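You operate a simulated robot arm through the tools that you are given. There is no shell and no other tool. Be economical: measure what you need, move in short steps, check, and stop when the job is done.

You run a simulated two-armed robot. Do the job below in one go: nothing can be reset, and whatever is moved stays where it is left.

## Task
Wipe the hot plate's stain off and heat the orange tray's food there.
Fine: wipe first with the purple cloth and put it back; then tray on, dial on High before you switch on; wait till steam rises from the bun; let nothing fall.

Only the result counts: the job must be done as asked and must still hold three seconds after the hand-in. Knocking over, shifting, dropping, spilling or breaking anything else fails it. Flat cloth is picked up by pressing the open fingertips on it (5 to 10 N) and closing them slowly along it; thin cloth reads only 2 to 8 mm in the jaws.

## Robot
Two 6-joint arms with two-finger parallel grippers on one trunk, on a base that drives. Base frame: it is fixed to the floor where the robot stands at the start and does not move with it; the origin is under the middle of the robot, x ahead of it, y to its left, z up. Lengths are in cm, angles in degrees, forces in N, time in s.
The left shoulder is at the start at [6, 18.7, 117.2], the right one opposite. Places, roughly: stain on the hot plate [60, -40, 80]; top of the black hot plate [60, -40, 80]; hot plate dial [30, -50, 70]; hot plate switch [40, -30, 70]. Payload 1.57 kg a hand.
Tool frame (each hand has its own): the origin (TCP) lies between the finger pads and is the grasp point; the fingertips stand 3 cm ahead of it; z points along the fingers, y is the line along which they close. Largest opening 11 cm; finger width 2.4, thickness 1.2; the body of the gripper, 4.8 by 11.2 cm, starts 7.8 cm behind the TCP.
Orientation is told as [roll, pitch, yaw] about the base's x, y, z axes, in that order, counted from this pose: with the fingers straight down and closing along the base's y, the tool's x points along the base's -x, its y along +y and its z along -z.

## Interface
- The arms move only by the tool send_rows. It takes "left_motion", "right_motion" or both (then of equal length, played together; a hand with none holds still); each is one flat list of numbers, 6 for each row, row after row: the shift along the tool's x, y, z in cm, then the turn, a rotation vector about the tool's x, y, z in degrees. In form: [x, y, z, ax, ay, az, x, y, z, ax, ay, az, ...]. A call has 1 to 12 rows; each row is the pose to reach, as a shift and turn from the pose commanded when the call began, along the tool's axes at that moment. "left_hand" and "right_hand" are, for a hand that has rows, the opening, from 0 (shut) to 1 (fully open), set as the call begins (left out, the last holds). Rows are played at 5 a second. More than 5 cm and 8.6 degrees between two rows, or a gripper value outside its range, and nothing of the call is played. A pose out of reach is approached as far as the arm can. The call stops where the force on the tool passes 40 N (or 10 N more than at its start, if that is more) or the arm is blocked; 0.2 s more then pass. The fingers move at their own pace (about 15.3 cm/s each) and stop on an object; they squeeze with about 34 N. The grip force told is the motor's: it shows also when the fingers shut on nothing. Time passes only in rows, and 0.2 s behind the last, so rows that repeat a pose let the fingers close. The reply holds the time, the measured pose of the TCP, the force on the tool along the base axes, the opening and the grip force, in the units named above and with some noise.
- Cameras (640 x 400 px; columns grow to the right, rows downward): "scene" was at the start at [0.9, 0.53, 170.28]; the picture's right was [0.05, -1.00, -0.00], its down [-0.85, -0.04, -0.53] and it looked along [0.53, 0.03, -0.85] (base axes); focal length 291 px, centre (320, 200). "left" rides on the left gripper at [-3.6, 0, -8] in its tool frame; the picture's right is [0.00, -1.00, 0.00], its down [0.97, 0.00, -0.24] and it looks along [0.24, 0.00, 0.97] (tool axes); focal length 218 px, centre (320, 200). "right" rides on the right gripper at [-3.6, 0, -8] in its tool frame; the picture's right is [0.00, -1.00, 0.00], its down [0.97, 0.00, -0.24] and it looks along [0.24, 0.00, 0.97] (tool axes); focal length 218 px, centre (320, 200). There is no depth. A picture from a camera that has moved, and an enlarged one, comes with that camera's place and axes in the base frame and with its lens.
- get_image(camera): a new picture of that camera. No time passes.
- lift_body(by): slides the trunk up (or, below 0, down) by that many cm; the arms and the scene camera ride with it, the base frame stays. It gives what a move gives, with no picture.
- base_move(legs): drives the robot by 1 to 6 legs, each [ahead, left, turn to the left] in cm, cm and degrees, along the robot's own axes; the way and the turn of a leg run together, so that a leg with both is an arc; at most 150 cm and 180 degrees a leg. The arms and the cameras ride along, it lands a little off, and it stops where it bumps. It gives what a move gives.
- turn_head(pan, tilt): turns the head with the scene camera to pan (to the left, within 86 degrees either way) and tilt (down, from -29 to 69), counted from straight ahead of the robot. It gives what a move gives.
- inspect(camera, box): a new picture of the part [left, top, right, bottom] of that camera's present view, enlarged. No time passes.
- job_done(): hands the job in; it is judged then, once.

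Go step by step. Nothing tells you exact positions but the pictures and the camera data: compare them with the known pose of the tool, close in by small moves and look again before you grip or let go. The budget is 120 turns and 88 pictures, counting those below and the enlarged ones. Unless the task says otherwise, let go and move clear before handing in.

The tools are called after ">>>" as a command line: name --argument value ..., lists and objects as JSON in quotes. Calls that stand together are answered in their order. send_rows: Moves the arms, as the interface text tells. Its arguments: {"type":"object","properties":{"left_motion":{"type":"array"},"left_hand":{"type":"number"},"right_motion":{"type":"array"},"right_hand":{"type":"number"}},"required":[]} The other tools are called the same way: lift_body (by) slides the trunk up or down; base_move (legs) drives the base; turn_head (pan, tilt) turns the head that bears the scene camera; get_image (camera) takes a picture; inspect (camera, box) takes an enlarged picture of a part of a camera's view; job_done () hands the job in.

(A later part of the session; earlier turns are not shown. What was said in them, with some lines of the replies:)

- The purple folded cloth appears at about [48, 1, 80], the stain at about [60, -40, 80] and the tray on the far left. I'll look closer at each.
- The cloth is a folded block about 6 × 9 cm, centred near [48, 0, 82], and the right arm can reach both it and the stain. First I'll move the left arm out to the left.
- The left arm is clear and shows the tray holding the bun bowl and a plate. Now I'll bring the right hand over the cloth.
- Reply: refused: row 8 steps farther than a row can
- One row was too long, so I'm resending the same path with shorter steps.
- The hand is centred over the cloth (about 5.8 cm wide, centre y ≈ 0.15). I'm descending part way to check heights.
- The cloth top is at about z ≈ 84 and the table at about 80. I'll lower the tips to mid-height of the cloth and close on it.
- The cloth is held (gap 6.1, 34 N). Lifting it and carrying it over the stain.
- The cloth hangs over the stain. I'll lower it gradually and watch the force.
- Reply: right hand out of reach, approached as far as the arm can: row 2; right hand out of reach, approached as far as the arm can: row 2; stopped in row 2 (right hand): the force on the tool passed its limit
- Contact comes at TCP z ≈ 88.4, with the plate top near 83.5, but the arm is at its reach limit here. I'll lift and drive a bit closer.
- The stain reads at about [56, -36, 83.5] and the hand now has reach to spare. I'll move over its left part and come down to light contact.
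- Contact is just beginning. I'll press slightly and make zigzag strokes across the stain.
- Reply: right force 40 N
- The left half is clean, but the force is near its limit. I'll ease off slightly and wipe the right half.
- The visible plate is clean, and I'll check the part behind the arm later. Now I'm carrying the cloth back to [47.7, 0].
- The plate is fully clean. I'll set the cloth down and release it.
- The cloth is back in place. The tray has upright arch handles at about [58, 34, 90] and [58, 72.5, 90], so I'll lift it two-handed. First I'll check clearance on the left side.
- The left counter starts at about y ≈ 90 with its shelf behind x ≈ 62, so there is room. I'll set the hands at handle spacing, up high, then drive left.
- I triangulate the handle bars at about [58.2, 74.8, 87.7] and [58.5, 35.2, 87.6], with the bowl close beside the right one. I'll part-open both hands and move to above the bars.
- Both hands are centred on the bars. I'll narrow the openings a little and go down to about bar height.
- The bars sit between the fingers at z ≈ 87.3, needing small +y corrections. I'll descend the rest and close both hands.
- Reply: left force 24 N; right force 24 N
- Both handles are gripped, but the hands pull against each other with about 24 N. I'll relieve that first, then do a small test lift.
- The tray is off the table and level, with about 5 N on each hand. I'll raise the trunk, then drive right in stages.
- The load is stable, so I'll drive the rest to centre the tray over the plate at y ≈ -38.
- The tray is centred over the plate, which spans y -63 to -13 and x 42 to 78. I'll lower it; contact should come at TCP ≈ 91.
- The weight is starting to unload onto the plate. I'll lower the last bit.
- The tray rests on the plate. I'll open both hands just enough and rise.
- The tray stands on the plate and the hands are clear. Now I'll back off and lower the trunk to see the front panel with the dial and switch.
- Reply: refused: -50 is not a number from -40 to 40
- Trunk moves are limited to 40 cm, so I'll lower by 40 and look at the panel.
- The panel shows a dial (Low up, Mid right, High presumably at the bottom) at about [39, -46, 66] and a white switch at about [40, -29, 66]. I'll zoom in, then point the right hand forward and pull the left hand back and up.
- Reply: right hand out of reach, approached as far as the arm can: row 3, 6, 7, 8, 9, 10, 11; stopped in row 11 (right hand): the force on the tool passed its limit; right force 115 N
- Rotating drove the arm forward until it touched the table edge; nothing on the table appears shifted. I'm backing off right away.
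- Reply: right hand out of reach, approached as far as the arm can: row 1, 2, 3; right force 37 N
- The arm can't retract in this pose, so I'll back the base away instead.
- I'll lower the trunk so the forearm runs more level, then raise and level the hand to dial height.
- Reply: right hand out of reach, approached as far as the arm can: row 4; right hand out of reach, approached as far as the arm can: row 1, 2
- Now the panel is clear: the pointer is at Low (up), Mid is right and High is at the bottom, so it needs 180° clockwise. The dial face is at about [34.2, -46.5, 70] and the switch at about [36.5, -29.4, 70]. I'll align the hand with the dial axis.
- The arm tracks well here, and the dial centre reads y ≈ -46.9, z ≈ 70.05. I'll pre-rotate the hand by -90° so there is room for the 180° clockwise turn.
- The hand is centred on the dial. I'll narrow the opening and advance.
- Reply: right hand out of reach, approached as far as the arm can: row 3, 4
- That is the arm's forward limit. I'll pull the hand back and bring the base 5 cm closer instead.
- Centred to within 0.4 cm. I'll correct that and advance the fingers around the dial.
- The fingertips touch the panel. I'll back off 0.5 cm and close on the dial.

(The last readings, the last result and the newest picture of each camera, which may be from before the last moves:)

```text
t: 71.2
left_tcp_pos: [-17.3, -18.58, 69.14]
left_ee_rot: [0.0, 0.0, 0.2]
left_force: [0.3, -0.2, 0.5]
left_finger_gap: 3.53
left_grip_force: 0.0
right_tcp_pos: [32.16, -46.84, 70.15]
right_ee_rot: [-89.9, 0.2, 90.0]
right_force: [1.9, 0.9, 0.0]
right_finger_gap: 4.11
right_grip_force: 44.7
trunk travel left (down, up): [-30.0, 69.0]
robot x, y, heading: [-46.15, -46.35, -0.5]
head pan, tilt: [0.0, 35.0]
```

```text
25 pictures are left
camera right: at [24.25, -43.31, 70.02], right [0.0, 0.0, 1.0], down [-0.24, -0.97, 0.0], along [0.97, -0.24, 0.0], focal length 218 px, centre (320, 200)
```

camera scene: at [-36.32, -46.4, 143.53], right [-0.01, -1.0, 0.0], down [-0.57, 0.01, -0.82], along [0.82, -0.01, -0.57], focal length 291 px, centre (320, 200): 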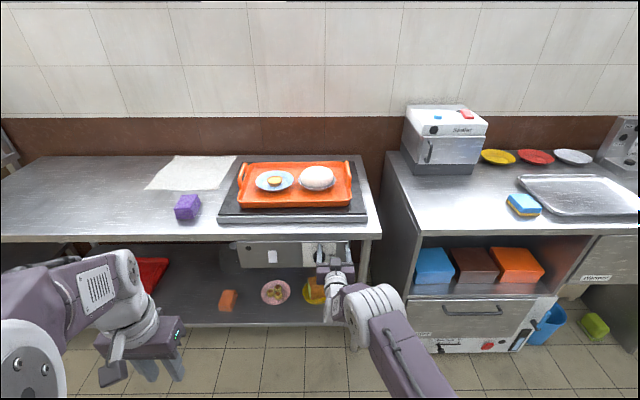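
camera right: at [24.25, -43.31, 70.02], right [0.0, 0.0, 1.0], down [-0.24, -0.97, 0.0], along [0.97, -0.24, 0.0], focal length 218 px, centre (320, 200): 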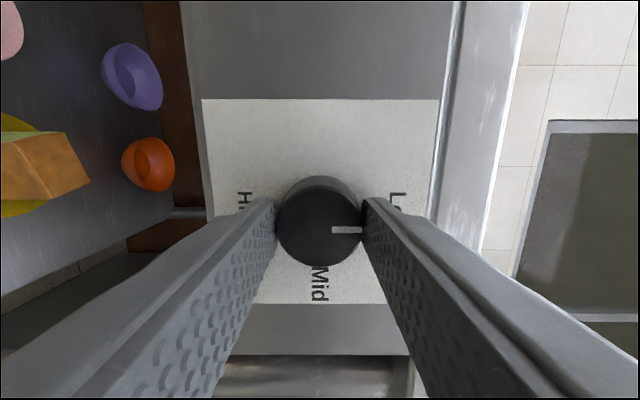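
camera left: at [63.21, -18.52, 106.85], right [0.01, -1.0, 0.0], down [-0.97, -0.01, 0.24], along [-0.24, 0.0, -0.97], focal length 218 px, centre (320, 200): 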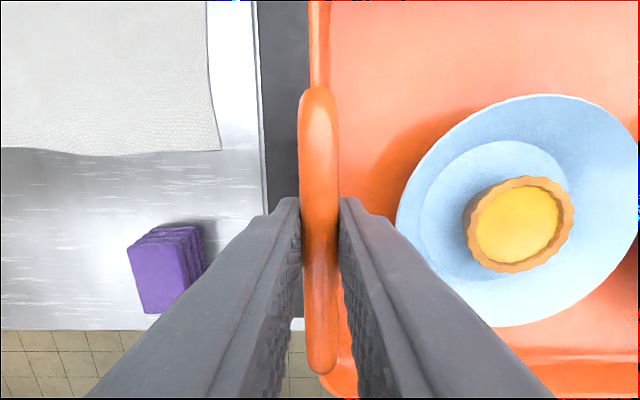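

The dial is gripped (4.1 cm). Turning it clockwise the first 90°.

>>> send_rows --right_motion '[0, 0, 0, 0, 0, 8.2, 0, 0, 0, 0, 0, 16.4, 0, 0, 0, 0, 0, 24.6, 0, 0, 0, 0, 0, 32.8, 0, 0, 0, 0, 0, 41, 0, 0, 0, 0, 0, 49.2, 0, 0, 0, 0, 0, 57.4, 0, 0, 0, 0, 0, 65.6, 0, 0, 0, 0, 0, 73.8, 0, 0, 0, 0, 0, 82, 0, 0, 0, 0, 0, 90]'

>>> get_image --camera "right"

```text
t: 73.6
left_tcp_pos: [-17.34, -18.62, 69.02]
left_ee_rot: [0.0, 0.0, 0.3]
left_force: [0.4, -0.5, -0.2]
left_finger_gap: 3.52
left_grip_force: 0.1
right_tcp_pos: [32.18, -46.96, 70.21]
right_ee_rot: [21.0, -89.8, -20.7]
right_force: [3.9, 0.5, -1.0]
right_finger_gap: 4.1
right_grip_force: 44.6
trunk travel left (down, up): [-30.0, 69.0]
robot x, y, heading: [-45.56, -46.19, -0.6]
head pan, tilt: [0.0, 35.0]
```

```text
24 pictures are left
camera right: at [24.26, -46.88, 73.6], right [0.0, -1.0, 0.0], down [-0.24, 0.0, -0.97], along [0.97, 0.0, -0.24], focal length 218 px, centre (320, 200)
```

right: 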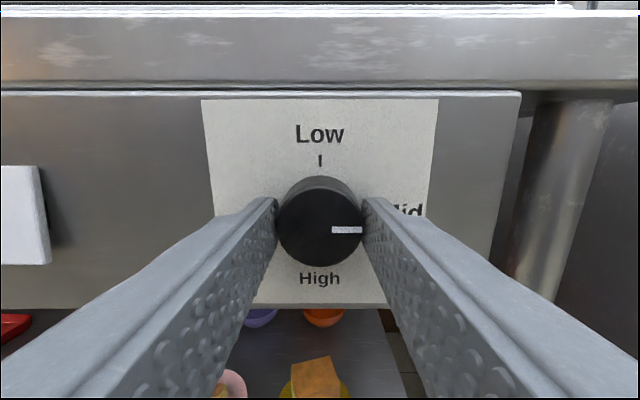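

The dial is now at Mid. Turning another 90° to High.

>>> send_rows --right_motion '[0, 0, 0, 0, 0, 8.2, 0, 0, 0, 0, 0, 16.4, 0, 0, 0, 0, 0, 24.6, 0, 0, 0, 0, 0, 32.8, 0, 0, 0, 0, 0, 41, 0, 0, 0, 0, 0, 49.2, 0, 0, 0, 0, 0, 57.4, 0, 0, 0, 0, 0, 65.6, 0, 0, 0, 0, 0, 73.8, 0, 0, 0, 0, 0, 82, 0, 0, 0, 0, 0, 90]'

>>> get_image --camera "right"

```text
t: 76.0
left_tcp_pos: [-17.44, -18.58, 69.05]
left_ee_rot: [-0.1, -0.2, 0.2]
left_force: [0.4, 0.2, 0.7]
left_finger_gap: 3.52
left_grip_force: 0.1
right_tcp_pos: [32.16, -46.87, 70.22]
right_ee_rot: [90.0, 0.0, -89.9]
right_force: [-0.4, 3.3, 0.6]
right_finger_gap: 4.06
right_grip_force: 44.7
trunk travel left (down, up): [-30.0, 69.0]
robot x, y, heading: [-45.66, -46.29, -0.8]
head pan, tilt: [0.0, 35.0]
```

```text
23 pictures are left
camera right: at [24.25, -50.45, 70.02], right [0.0, 0.0, -1.0], down [-0.24, 0.97, 0.0], along [0.97, 0.24, 0.0], focal length 218 px, centre (320, 200)
```

right: 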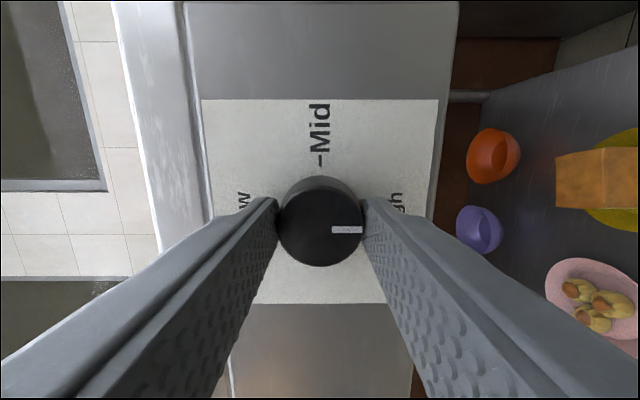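

The pointer is at High. I'll release, back off with the base, and rotate the hand upright.

>>> send_rows --right_motion '[0, 0, 0, 0, 0, 0, 0, 0, 0, 0, 0, 0, 0, 0, 0, 0, 0, 0]' --right_hand 0.5

>>> base_move --legs '[[-8, 0, 0.5]]'

>>> send_rows --right_motion '[0, 0, 0, 0, 0, -8.2, 0, 0, 0, 0, 0, -16.4, 0, 0, 0, 0, 0, -24.6, 0, 0, 0, 0, 0, -32.8, 0, 0, 0, 0, 0, -41, 0, 0, 0, 0, 0, -49.2, 0, 0, 0, 0, 0, -57.4, 0, 0, 0, 0, 0, -65.6, 0, 0, 0, 0, 0, -73.8, 0, 0, 0, 0, 0, -82, 0, 0, 0, 0, 0, -90]' --right_hand 0

>>> get_image --camera "right"

```text
t: 76.8
left_tcp_pos: [-17.47, -18.51, 69.13]
left_ee_rot: [-0.2, -0.1, 0.2]
left_force: [-0.5, 0.0, 0.0]
left_finger_gap: 3.51
left_grip_force: 0.0
right_tcp_pos: [32.31, -46.89, 70.23]
right_ee_rot: [89.9, -0.1, -89.9]
right_force: [0.5, -0.2, -0.6]
right_finger_gap: 5.5
right_grip_force: 0.0
trunk travel left (down, up): [-30.0, 69.0]
robot x, y, heading: [-45.89, -46.31, -0.3]
head pan, tilt: [0.0, 35.0]
```

```text
t: 77.8
left_tcp_pos: [-25.71, -18.31, 69.14]
left_ee_rot: [0.0, -0.1, 0.7]
left_force: [-0.9, 1.2, 0.0]
left_finger_gap: 3.5
left_grip_force: 0.1
right_tcp_pos: [24.17, -46.28, 70.3]
right_ee_rot: [90.0, 0.0, -89.4]
right_force: [-0.7, 0.4, 0.6]
right_finger_gap: 5.51
right_grip_force: 0.1
trunk travel left (down, up): [-30.0, 69.0]
robot x, y, heading: [-53.37, -46.26, 0.3]
head pan, tilt: [0.0, 35.0]
```

```text
t: 80.2
left_tcp_pos: [-25.74, -18.27, 69.0]
left_ee_rot: [0.1, 0.0, 0.5]
left_force: [-0.4, -0.1, -0.7]
left_finger_gap: 3.53
left_grip_force: 0.1
right_tcp_pos: [24.23, -46.27, 70.23]
right_ee_rot: [-66.3, -89.8, 66.9]
right_force: [-1.0, 0.2, 0.4]
right_finger_gap: 0.01
right_grip_force: 21.7
trunk travel left (down, up): [-30.0, 69.0]
robot x, y, heading: [-53.92, -46.23, 0.1]
head pan, tilt: [0.0, 35.0]
```

```text
22 pictures are left
camera right: at [16.27, -46.29, 73.64], right [0.01, -1.0, 0.0], down [-0.24, -0.01, -0.97], along [0.97, 0.01, -0.24], focal length 218 px, centre (320, 200)
```

right: 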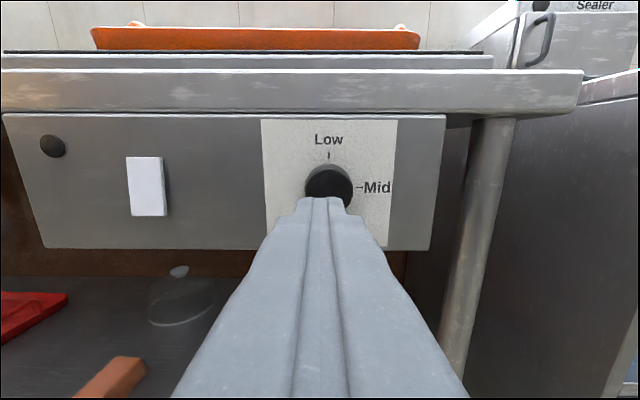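

The pointer is hidden behind the fingers now, and the switch is at about y ≈ -30.6, z ≈ 70. I'll drive left to be in front of the switch, then view the dial and switch.

>>> base_move --legs '[[0, 15.6, 0]]'

>>> get_image --camera "right"

>>> inspect --camera "right" --box '[260, 120, 580, 320]'

```text
t: 81.6
left_tcp_pos: [-25.71, -2.77, 68.97]
left_ee_rot: [-0.1, 0.0, 0.6]
left_force: [-1.5, -0.4, -0.5]
left_finger_gap: 3.5
left_grip_force: 0.0
right_tcp_pos: [24.25, -30.69, 70.24]
right_ee_rot: [-51.3, -89.8, 51.8]
right_force: [-0.8, 0.7, -0.3]
right_finger_gap: 0.01
right_grip_force: 21.5
trunk travel left (down, up): [-30.0, 69.0]
robot x, y, heading: [-53.31, -30.93, -0.2]
head pan, tilt: [0.0, 35.0]
```

```text
21 pictures are left
camera right: at [16.24, -30.72, 73.63], right [0.01, -1.0, 0.0], down [-0.24, 0.0, -0.97], along [0.97, 0.01, -0.24], focal length 218 px, centre (320, 200)
```

right: 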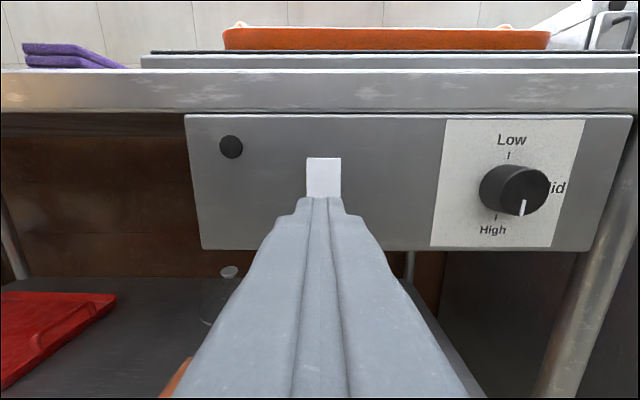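

```text
2.00 times, centred on (420, 220) of right
camera zoom: at [16.24, -30.72, 73.63], right [0.01, -1.0, 0.0], down [-0.24, 0.0, -0.97], along [0.97, 0.01, -0.24], focal length 436 px, centre (120, 160)
```

zoom: 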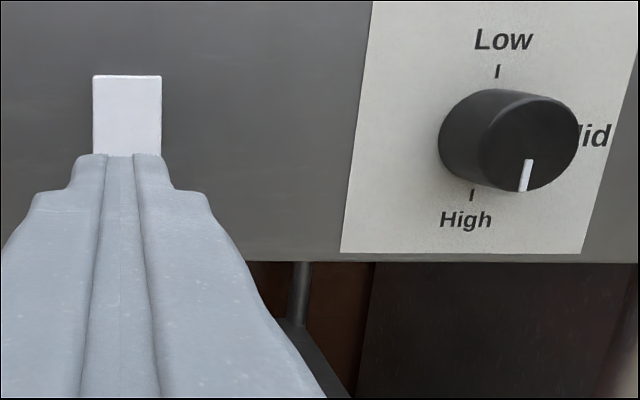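

The dial points at High. I'll take a closer look at the switch shape before pressing.

>>> inspect --camera "scene" --box '[240, 100, 440, 225]'

```text
3.20 times, centred on (340, 162) of scene
camera zoom: at [-50.87, -30.55, 123.49], right [0.0, -1.0, 0.0], down [-0.57, 0.0, -0.82], along [0.82, 0.0, -0.57], focal length 932 px, centre (256, 320)
```

zoom: 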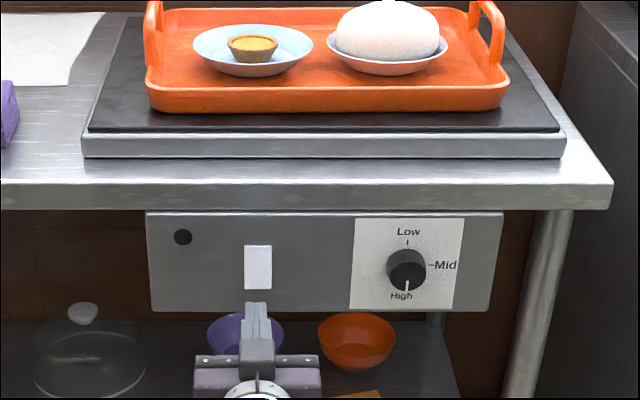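

The switch is centred at z ≈ 70, spanning 67.4 to 72.7. I'll pull the hand in 2.5 cm and drive up close to it.

>>> send_rows --right_motion '[0, 0, -1.3, 0, 0, 0, 0.1, 0, -2.5, 0, 0, 0]'

>>> base_move --legs '[[8, 0, 0]]'

>>> get_image --camera "right"

```text
t: 82.2
left_tcp_pos: [-25.64, -2.83, 69.06]
left_ee_rot: [0.0, -0.1, 0.6]
left_force: [-0.5, 0.9, 0.5]
left_finger_gap: 3.5
left_grip_force: 0.0
right_tcp_pos: [21.68, -30.61, 70.11]
right_ee_rot: [-32.1, -89.9, 32.8]
right_force: [0.7, 0.2, 0.4]
right_finger_gap: 0.0
right_grip_force: 21.5
trunk travel left (down, up): [-30.0, 69.0]
robot x, y, heading: [-53.57, -30.94, 0.2]
head pan, tilt: [0.0, 35.0]
```

```text
t: 83.3
left_tcp_pos: [-17.4, -2.62, 68.92]
left_ee_rot: [0.0, -0.1, 0.5]
left_force: [-0.3, 1.1, 0.1]
left_finger_gap: 3.53
left_grip_force: 0.1
right_tcp_pos: [29.87, -30.86, 70.14]
right_ee_rot: [-24.6, -89.8, 25.0]
right_force: [0.6, 0.8, -0.7]
right_finger_gap: 0.0
right_grip_force: 21.7
trunk travel left (down, up): [-30.0, 69.0]
robot x, y, heading: [-45.9, -30.85, 0.1]
head pan, tilt: [0.0, 35.0]
```

```text
18 pictures are left
camera right: at [21.88, -30.84, 73.5], right [0.01, -1.0, 0.0], down [-0.24, 0.0, -0.97], along [0.97, 0.01, -0.24], focal length 218 px, centre (320, 200)
```

right: 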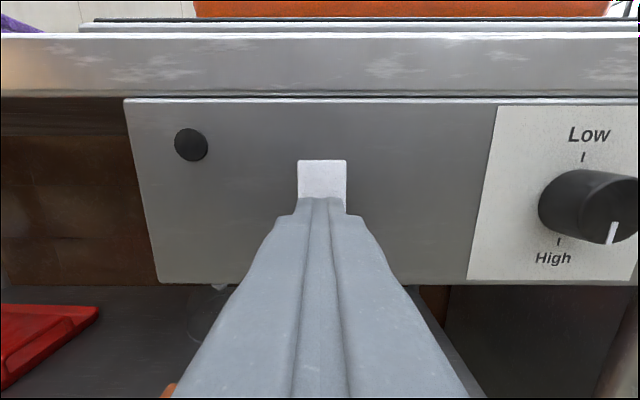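

The tip is aligned with the switch. I'll press slowly at its centre.

>>> send_rows --right_motion '[0, 0, 0.8, 0, 0, 0, 0, 0, 1.3, 0, 0, 0, 0, 0, 1.6, 0, 0, 0, 0, 0, 1.9, 0, 0, 0, 0, 0, 2.2, 0, 0, 0, 0, 0, 2.4, 0, 0, 0]'

>>> get_image --camera "right"

```text
t: 84.8
left_tcp_pos: [-17.95, -2.91, 69.14]
left_ee_rot: [0.0, -0.1, 0.6]
left_force: [0.1, 0.2, -0.5]
left_finger_gap: 3.49
left_grip_force: 0.0
right_tcp_pos: [31.91, -30.65, 70.19]
right_ee_rot: [-23.2, -89.7, 23.6]
right_force: [-21.0, -3.1, 2.7]
right_finger_gap: 0.0
right_grip_force: 21.6
trunk travel left (down, up): [-30.0, 69.0]
robot x, y, heading: [-45.89, -30.99, -0.2]
head pan, tilt: [0.0, 35.0]
stopped in row 6 (right hand): the force on the tool passed its limit (the readings are from after the stop); the commanded pose is now the measured one
```

```text
17 pictures are left
camera right: at [23.84, -30.84, 73.52], right [0.01, -1.0, 0.0], down [-0.24, 0.0, -0.97], along [0.97, 0.01, -0.24], focal length 218 px, centre (320, 200)
```

right: 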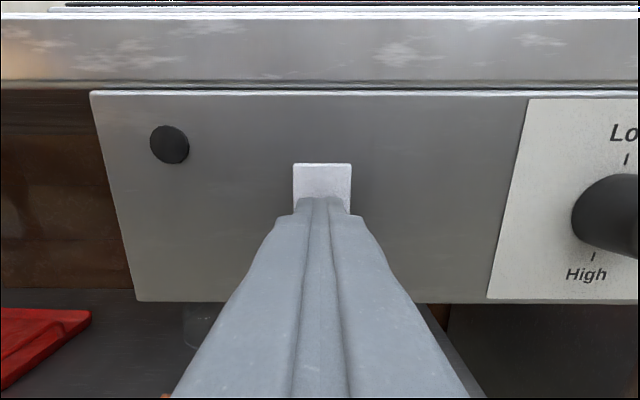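

Pressing the centre did nothing: the lamp is still dark. It's likely a rocker, so I'll press its upper half.

>>> send_rows --right_motion '[0, 0, -1, 0, 0, 0, -1.7, 0, -1, 0, 0, 0, -1.7, 0, -0.5, 0, 0, 0, -1.7, 0, -0.2, 0, 0, 0, -1.7, 0, 0.1, 0, 0, 0, -1.7, 0, 0.4, 0, 0, 0]'

>>> get_image --camera "right"

```text
t: 86.1
left_tcp_pos: [-18.02, -2.92, 69.24]
left_ee_rot: [0.1, -0.3, 0.3]
left_force: [0.0, 0.1, 0.6]
left_finger_gap: 3.53
left_grip_force: 0.1
right_tcp_pos: [31.82, -30.71, 71.41]
right_ee_rot: [-11.9, -89.4, 12.5]
right_force: [-27.4, -3.6, 4.2]
right_finger_gap: 0.01
right_grip_force: 21.4
trunk travel left (down, up): [-30.0, 69.0]
robot x, y, heading: [-45.84, -30.97, -0.2]
head pan, tilt: [0.0, 35.0]
stopped in row 6 (right hand): the force on the tool passed its limit (the readings are from after the stop); the commanded pose is now the measured one
```

```text
16 pictures are left
camera right: at [23.88, -30.81, 75.0], right [0.01, -1.0, 0.0], down [-0.25, 0.0, -0.97], along [0.97, 0.01, -0.25], focal length 218 px, centre (320, 200)
```

right: 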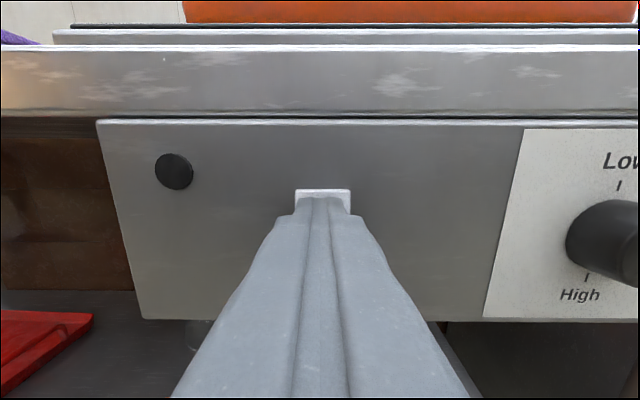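

The upper half stayed firm with no lamp, so I'll try the lower half.

>>> send_rows --right_motion '[0, 0, -1.2, 0, 0, 0, 1.6, 0, -1.2, 0, 0, 0, 3.2, 0, -1.2, 0, 0, 0, 3.2, 0, -0.7, 0, 0, 0, 3.2, 0, -0.3, 0, 0, 0, 3.2, 0, 0, 0, 0, 0, 3.2, 0, 0.3, 0, 0, 0, 3.2, 0, 0.6, 0, 0, 0]'

>>> get_image --camera "right"

```text
t: 87.8
left_tcp_pos: [-18.13, -2.99, 69.14]
left_ee_rot: [0.1, -0.3, 0.5]
left_force: [-0.3, 0.1, -0.2]
left_finger_gap: 3.48
left_grip_force: 0.1
right_tcp_pos: [31.95, -30.79, 67.98]
right_ee_rot: [-8.0, -89.1, 8.5]
right_force: [-26.6, -3.5, 3.3]
right_finger_gap: 0.0
right_grip_force: 21.5
trunk travel left (down, up): [-30.0, 69.0]
robot x, y, heading: [-45.93, -30.64, 0.1]
head pan, tilt: [0.0, 35.0]
stopped in row 8 (right hand): the force on the tool passed its limit (the readings are from after the stop); the commanded pose is now the measured one
```

```text
15 pictures are left
camera right: at [24.01, -30.85, 71.46], right [0.01, -1.0, 0.0], down [-0.26, 0.0, -0.97], along [0.97, 0.01, -0.26], focal length 218 px, centre (320, 200)
```

right: 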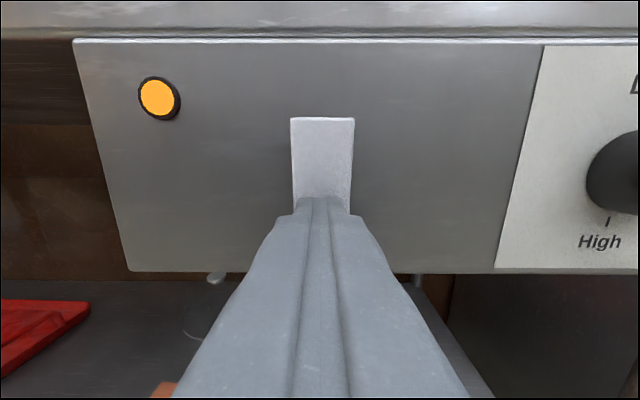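

The lamp is lit, so the plate is on. I'll back away straight and watch for steam.

>>> base_move --legs '[[-25, 0, 0]]'

>>> turn_head --pan -8 --tilt 22

>>> get_image --camera "scene"

```text
t: 89.6
left_tcp_pos: [-42.69, -2.8, 69.06]
left_ee_rot: [-0.1, -0.1, 0.3]
left_force: [0.1, -0.5, -0.3]
left_finger_gap: 3.51
left_grip_force: 0.1
right_tcp_pos: [7.25, -30.91, 67.65]
right_ee_rot: [-8.6, -88.7, 9.0]
right_force: [0.3, -0.6, 0.3]
right_finger_gap: 0.03
right_grip_force: 21.2
trunk travel left (down, up): [-30.0, 69.0]
robot x, y, heading: [-71.03, -30.84, -0.4]
head pan, tilt: [0.0, 35.0]
```

```text
t: 90.3
left_tcp_pos: [-42.62, -2.8, 69.06]
left_ee_rot: [0.0, -0.1, 0.3]
left_force: [-0.6, -0.8, 0.6]
left_finger_gap: 3.5
left_grip_force: 0.1
right_tcp_pos: [7.32, -30.82, 67.55]
right_ee_rot: [-8.3, -88.7, 8.7]
right_force: [0.5, -0.5, 0.7]
right_finger_gap: 0.0
right_grip_force: 21.5
trunk travel left (down, up): [-30.0, 69.0]
robot x, y, heading: [-70.52, -30.8, -0.3]
head pan, tilt: [-8.0, 22.0]
```

```text
14 pictures are left
camera scene: at [-67.53, -31.91, 125.54], right [-0.14, -0.99, 0.0], down [-0.37, 0.05, -0.93], along [0.92, -0.13, -0.38], focal length 291 px, centre (320, 200)
```

scene: 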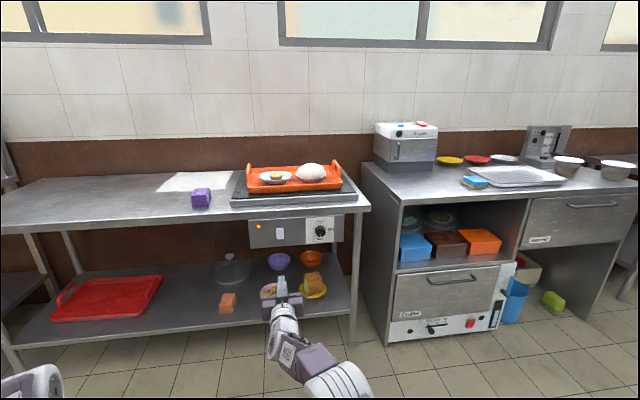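

No steam yet. I'll let some time pass with the hands still.

>>> send_rows --left_motion '[0, 0, 0, 0, 0, 0, 0, 0, 0, 0, 0, 0, 0, 0, 0, 0, 0, 0, 0, 0, 0, 0, 0, 0, 0, 0, 0, 0, 0, 0, 0, 0, 0, 0, 0, 0, 0, 0, 0, 0, 0, 0, 0, 0, 0, 0, 0, 0, 0, 0, 0, 0, 0, 0, 0, 0, 0, 0, 0, 0, 0, 0, 0, 0, 0, 0, 0, 0, 0, 0, 0, 0]'

>>> send_rows --left_motion '[0, 0, 0, 0, 0, 0, 0, 0, 0, 0, 0, 0, 0, 0, 0, 0, 0, 0, 0, 0, 0, 0, 0, 0, 0, 0, 0, 0, 0, 0, 0, 0, 0, 0, 0, 0, 0, 0, 0, 0, 0, 0, 0, 0, 0, 0, 0, 0, 0, 0, 0, 0, 0, 0, 0, 0, 0, 0, 0, 0, 0, 0, 0, 0, 0, 0, 0, 0, 0, 0, 0, 0]'

>>> inspect --camera "scene" --box '[220, 110, 360, 250]'

```text
t: 93.0
left_tcp_pos: [-42.74, -2.93, 69.07]
left_ee_rot: [0.0, -0.1, 0.4]
left_force: [0.9, 0.4, 0.7]
left_finger_gap: 3.5
left_grip_force: 0.1
right_tcp_pos: [7.39, -30.77, 67.49]
right_ee_rot: [-8.3, -88.7, 8.7]
right_force: [-0.1, 0.1, 0.8]
right_finger_gap: 0.02
right_grip_force: 21.1
trunk travel left (down, up): [-30.0, 69.0]
robot x, y, heading: [-70.76, -30.81, -0.2]
head pan, tilt: [-8.0, 22.0]
```

```text
t: 95.5
left_tcp_pos: [-42.6, -2.84, 69.18]
left_ee_rot: [-0.1, 0.0, 0.2]
left_force: [-0.3, -0.6, 0.0]
left_finger_gap: 3.51
left_grip_force: 0.1
right_tcp_pos: [7.24, -30.92, 67.46]
right_ee_rot: [-8.2, -88.6, 8.7]
right_force: [0.2, 0.0, -0.1]
right_finger_gap: 0.0
right_grip_force: 21.7
trunk travel left (down, up): [-30.0, 69.0]
robot x, y, heading: [-70.83, -30.44, -0.2]
head pan, tilt: [-8.0, 22.0]
```

```text
2.86 times, centred on (290, 180) of scene
camera zoom: at [-67.53, -31.91, 125.55], right [-0.14, -0.99, 0.0], down [-0.37, 0.05, -0.93], along [0.92, -0.13, -0.37], focal length 832 px, centre (406, 257)
```

zoom: 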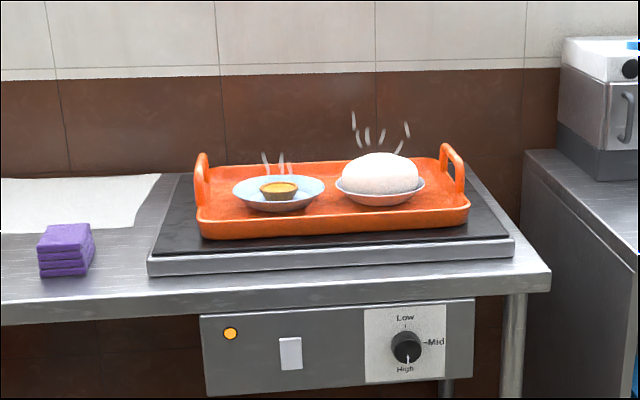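

Steam is rising from both the bun and the tart. The plate is wiped, the cloth is back, the dial is on High, the lamp is lit and the hands are clear, so I'm handing in.

>>> job_done

```text
The job is handed in.
```

I wiped the stain off the hot plate and put the purple cloth back. I then set the orange tray on the plate, turned the dial to High and switched it on. Steam was rising from the bun when I handed in, with the plate still on and nothing dropped.

The right hand hit the table's front edge hard once (about 107 N) while I was turning it towards the dial. Nothing on the table had moved in the pictures afterwards.
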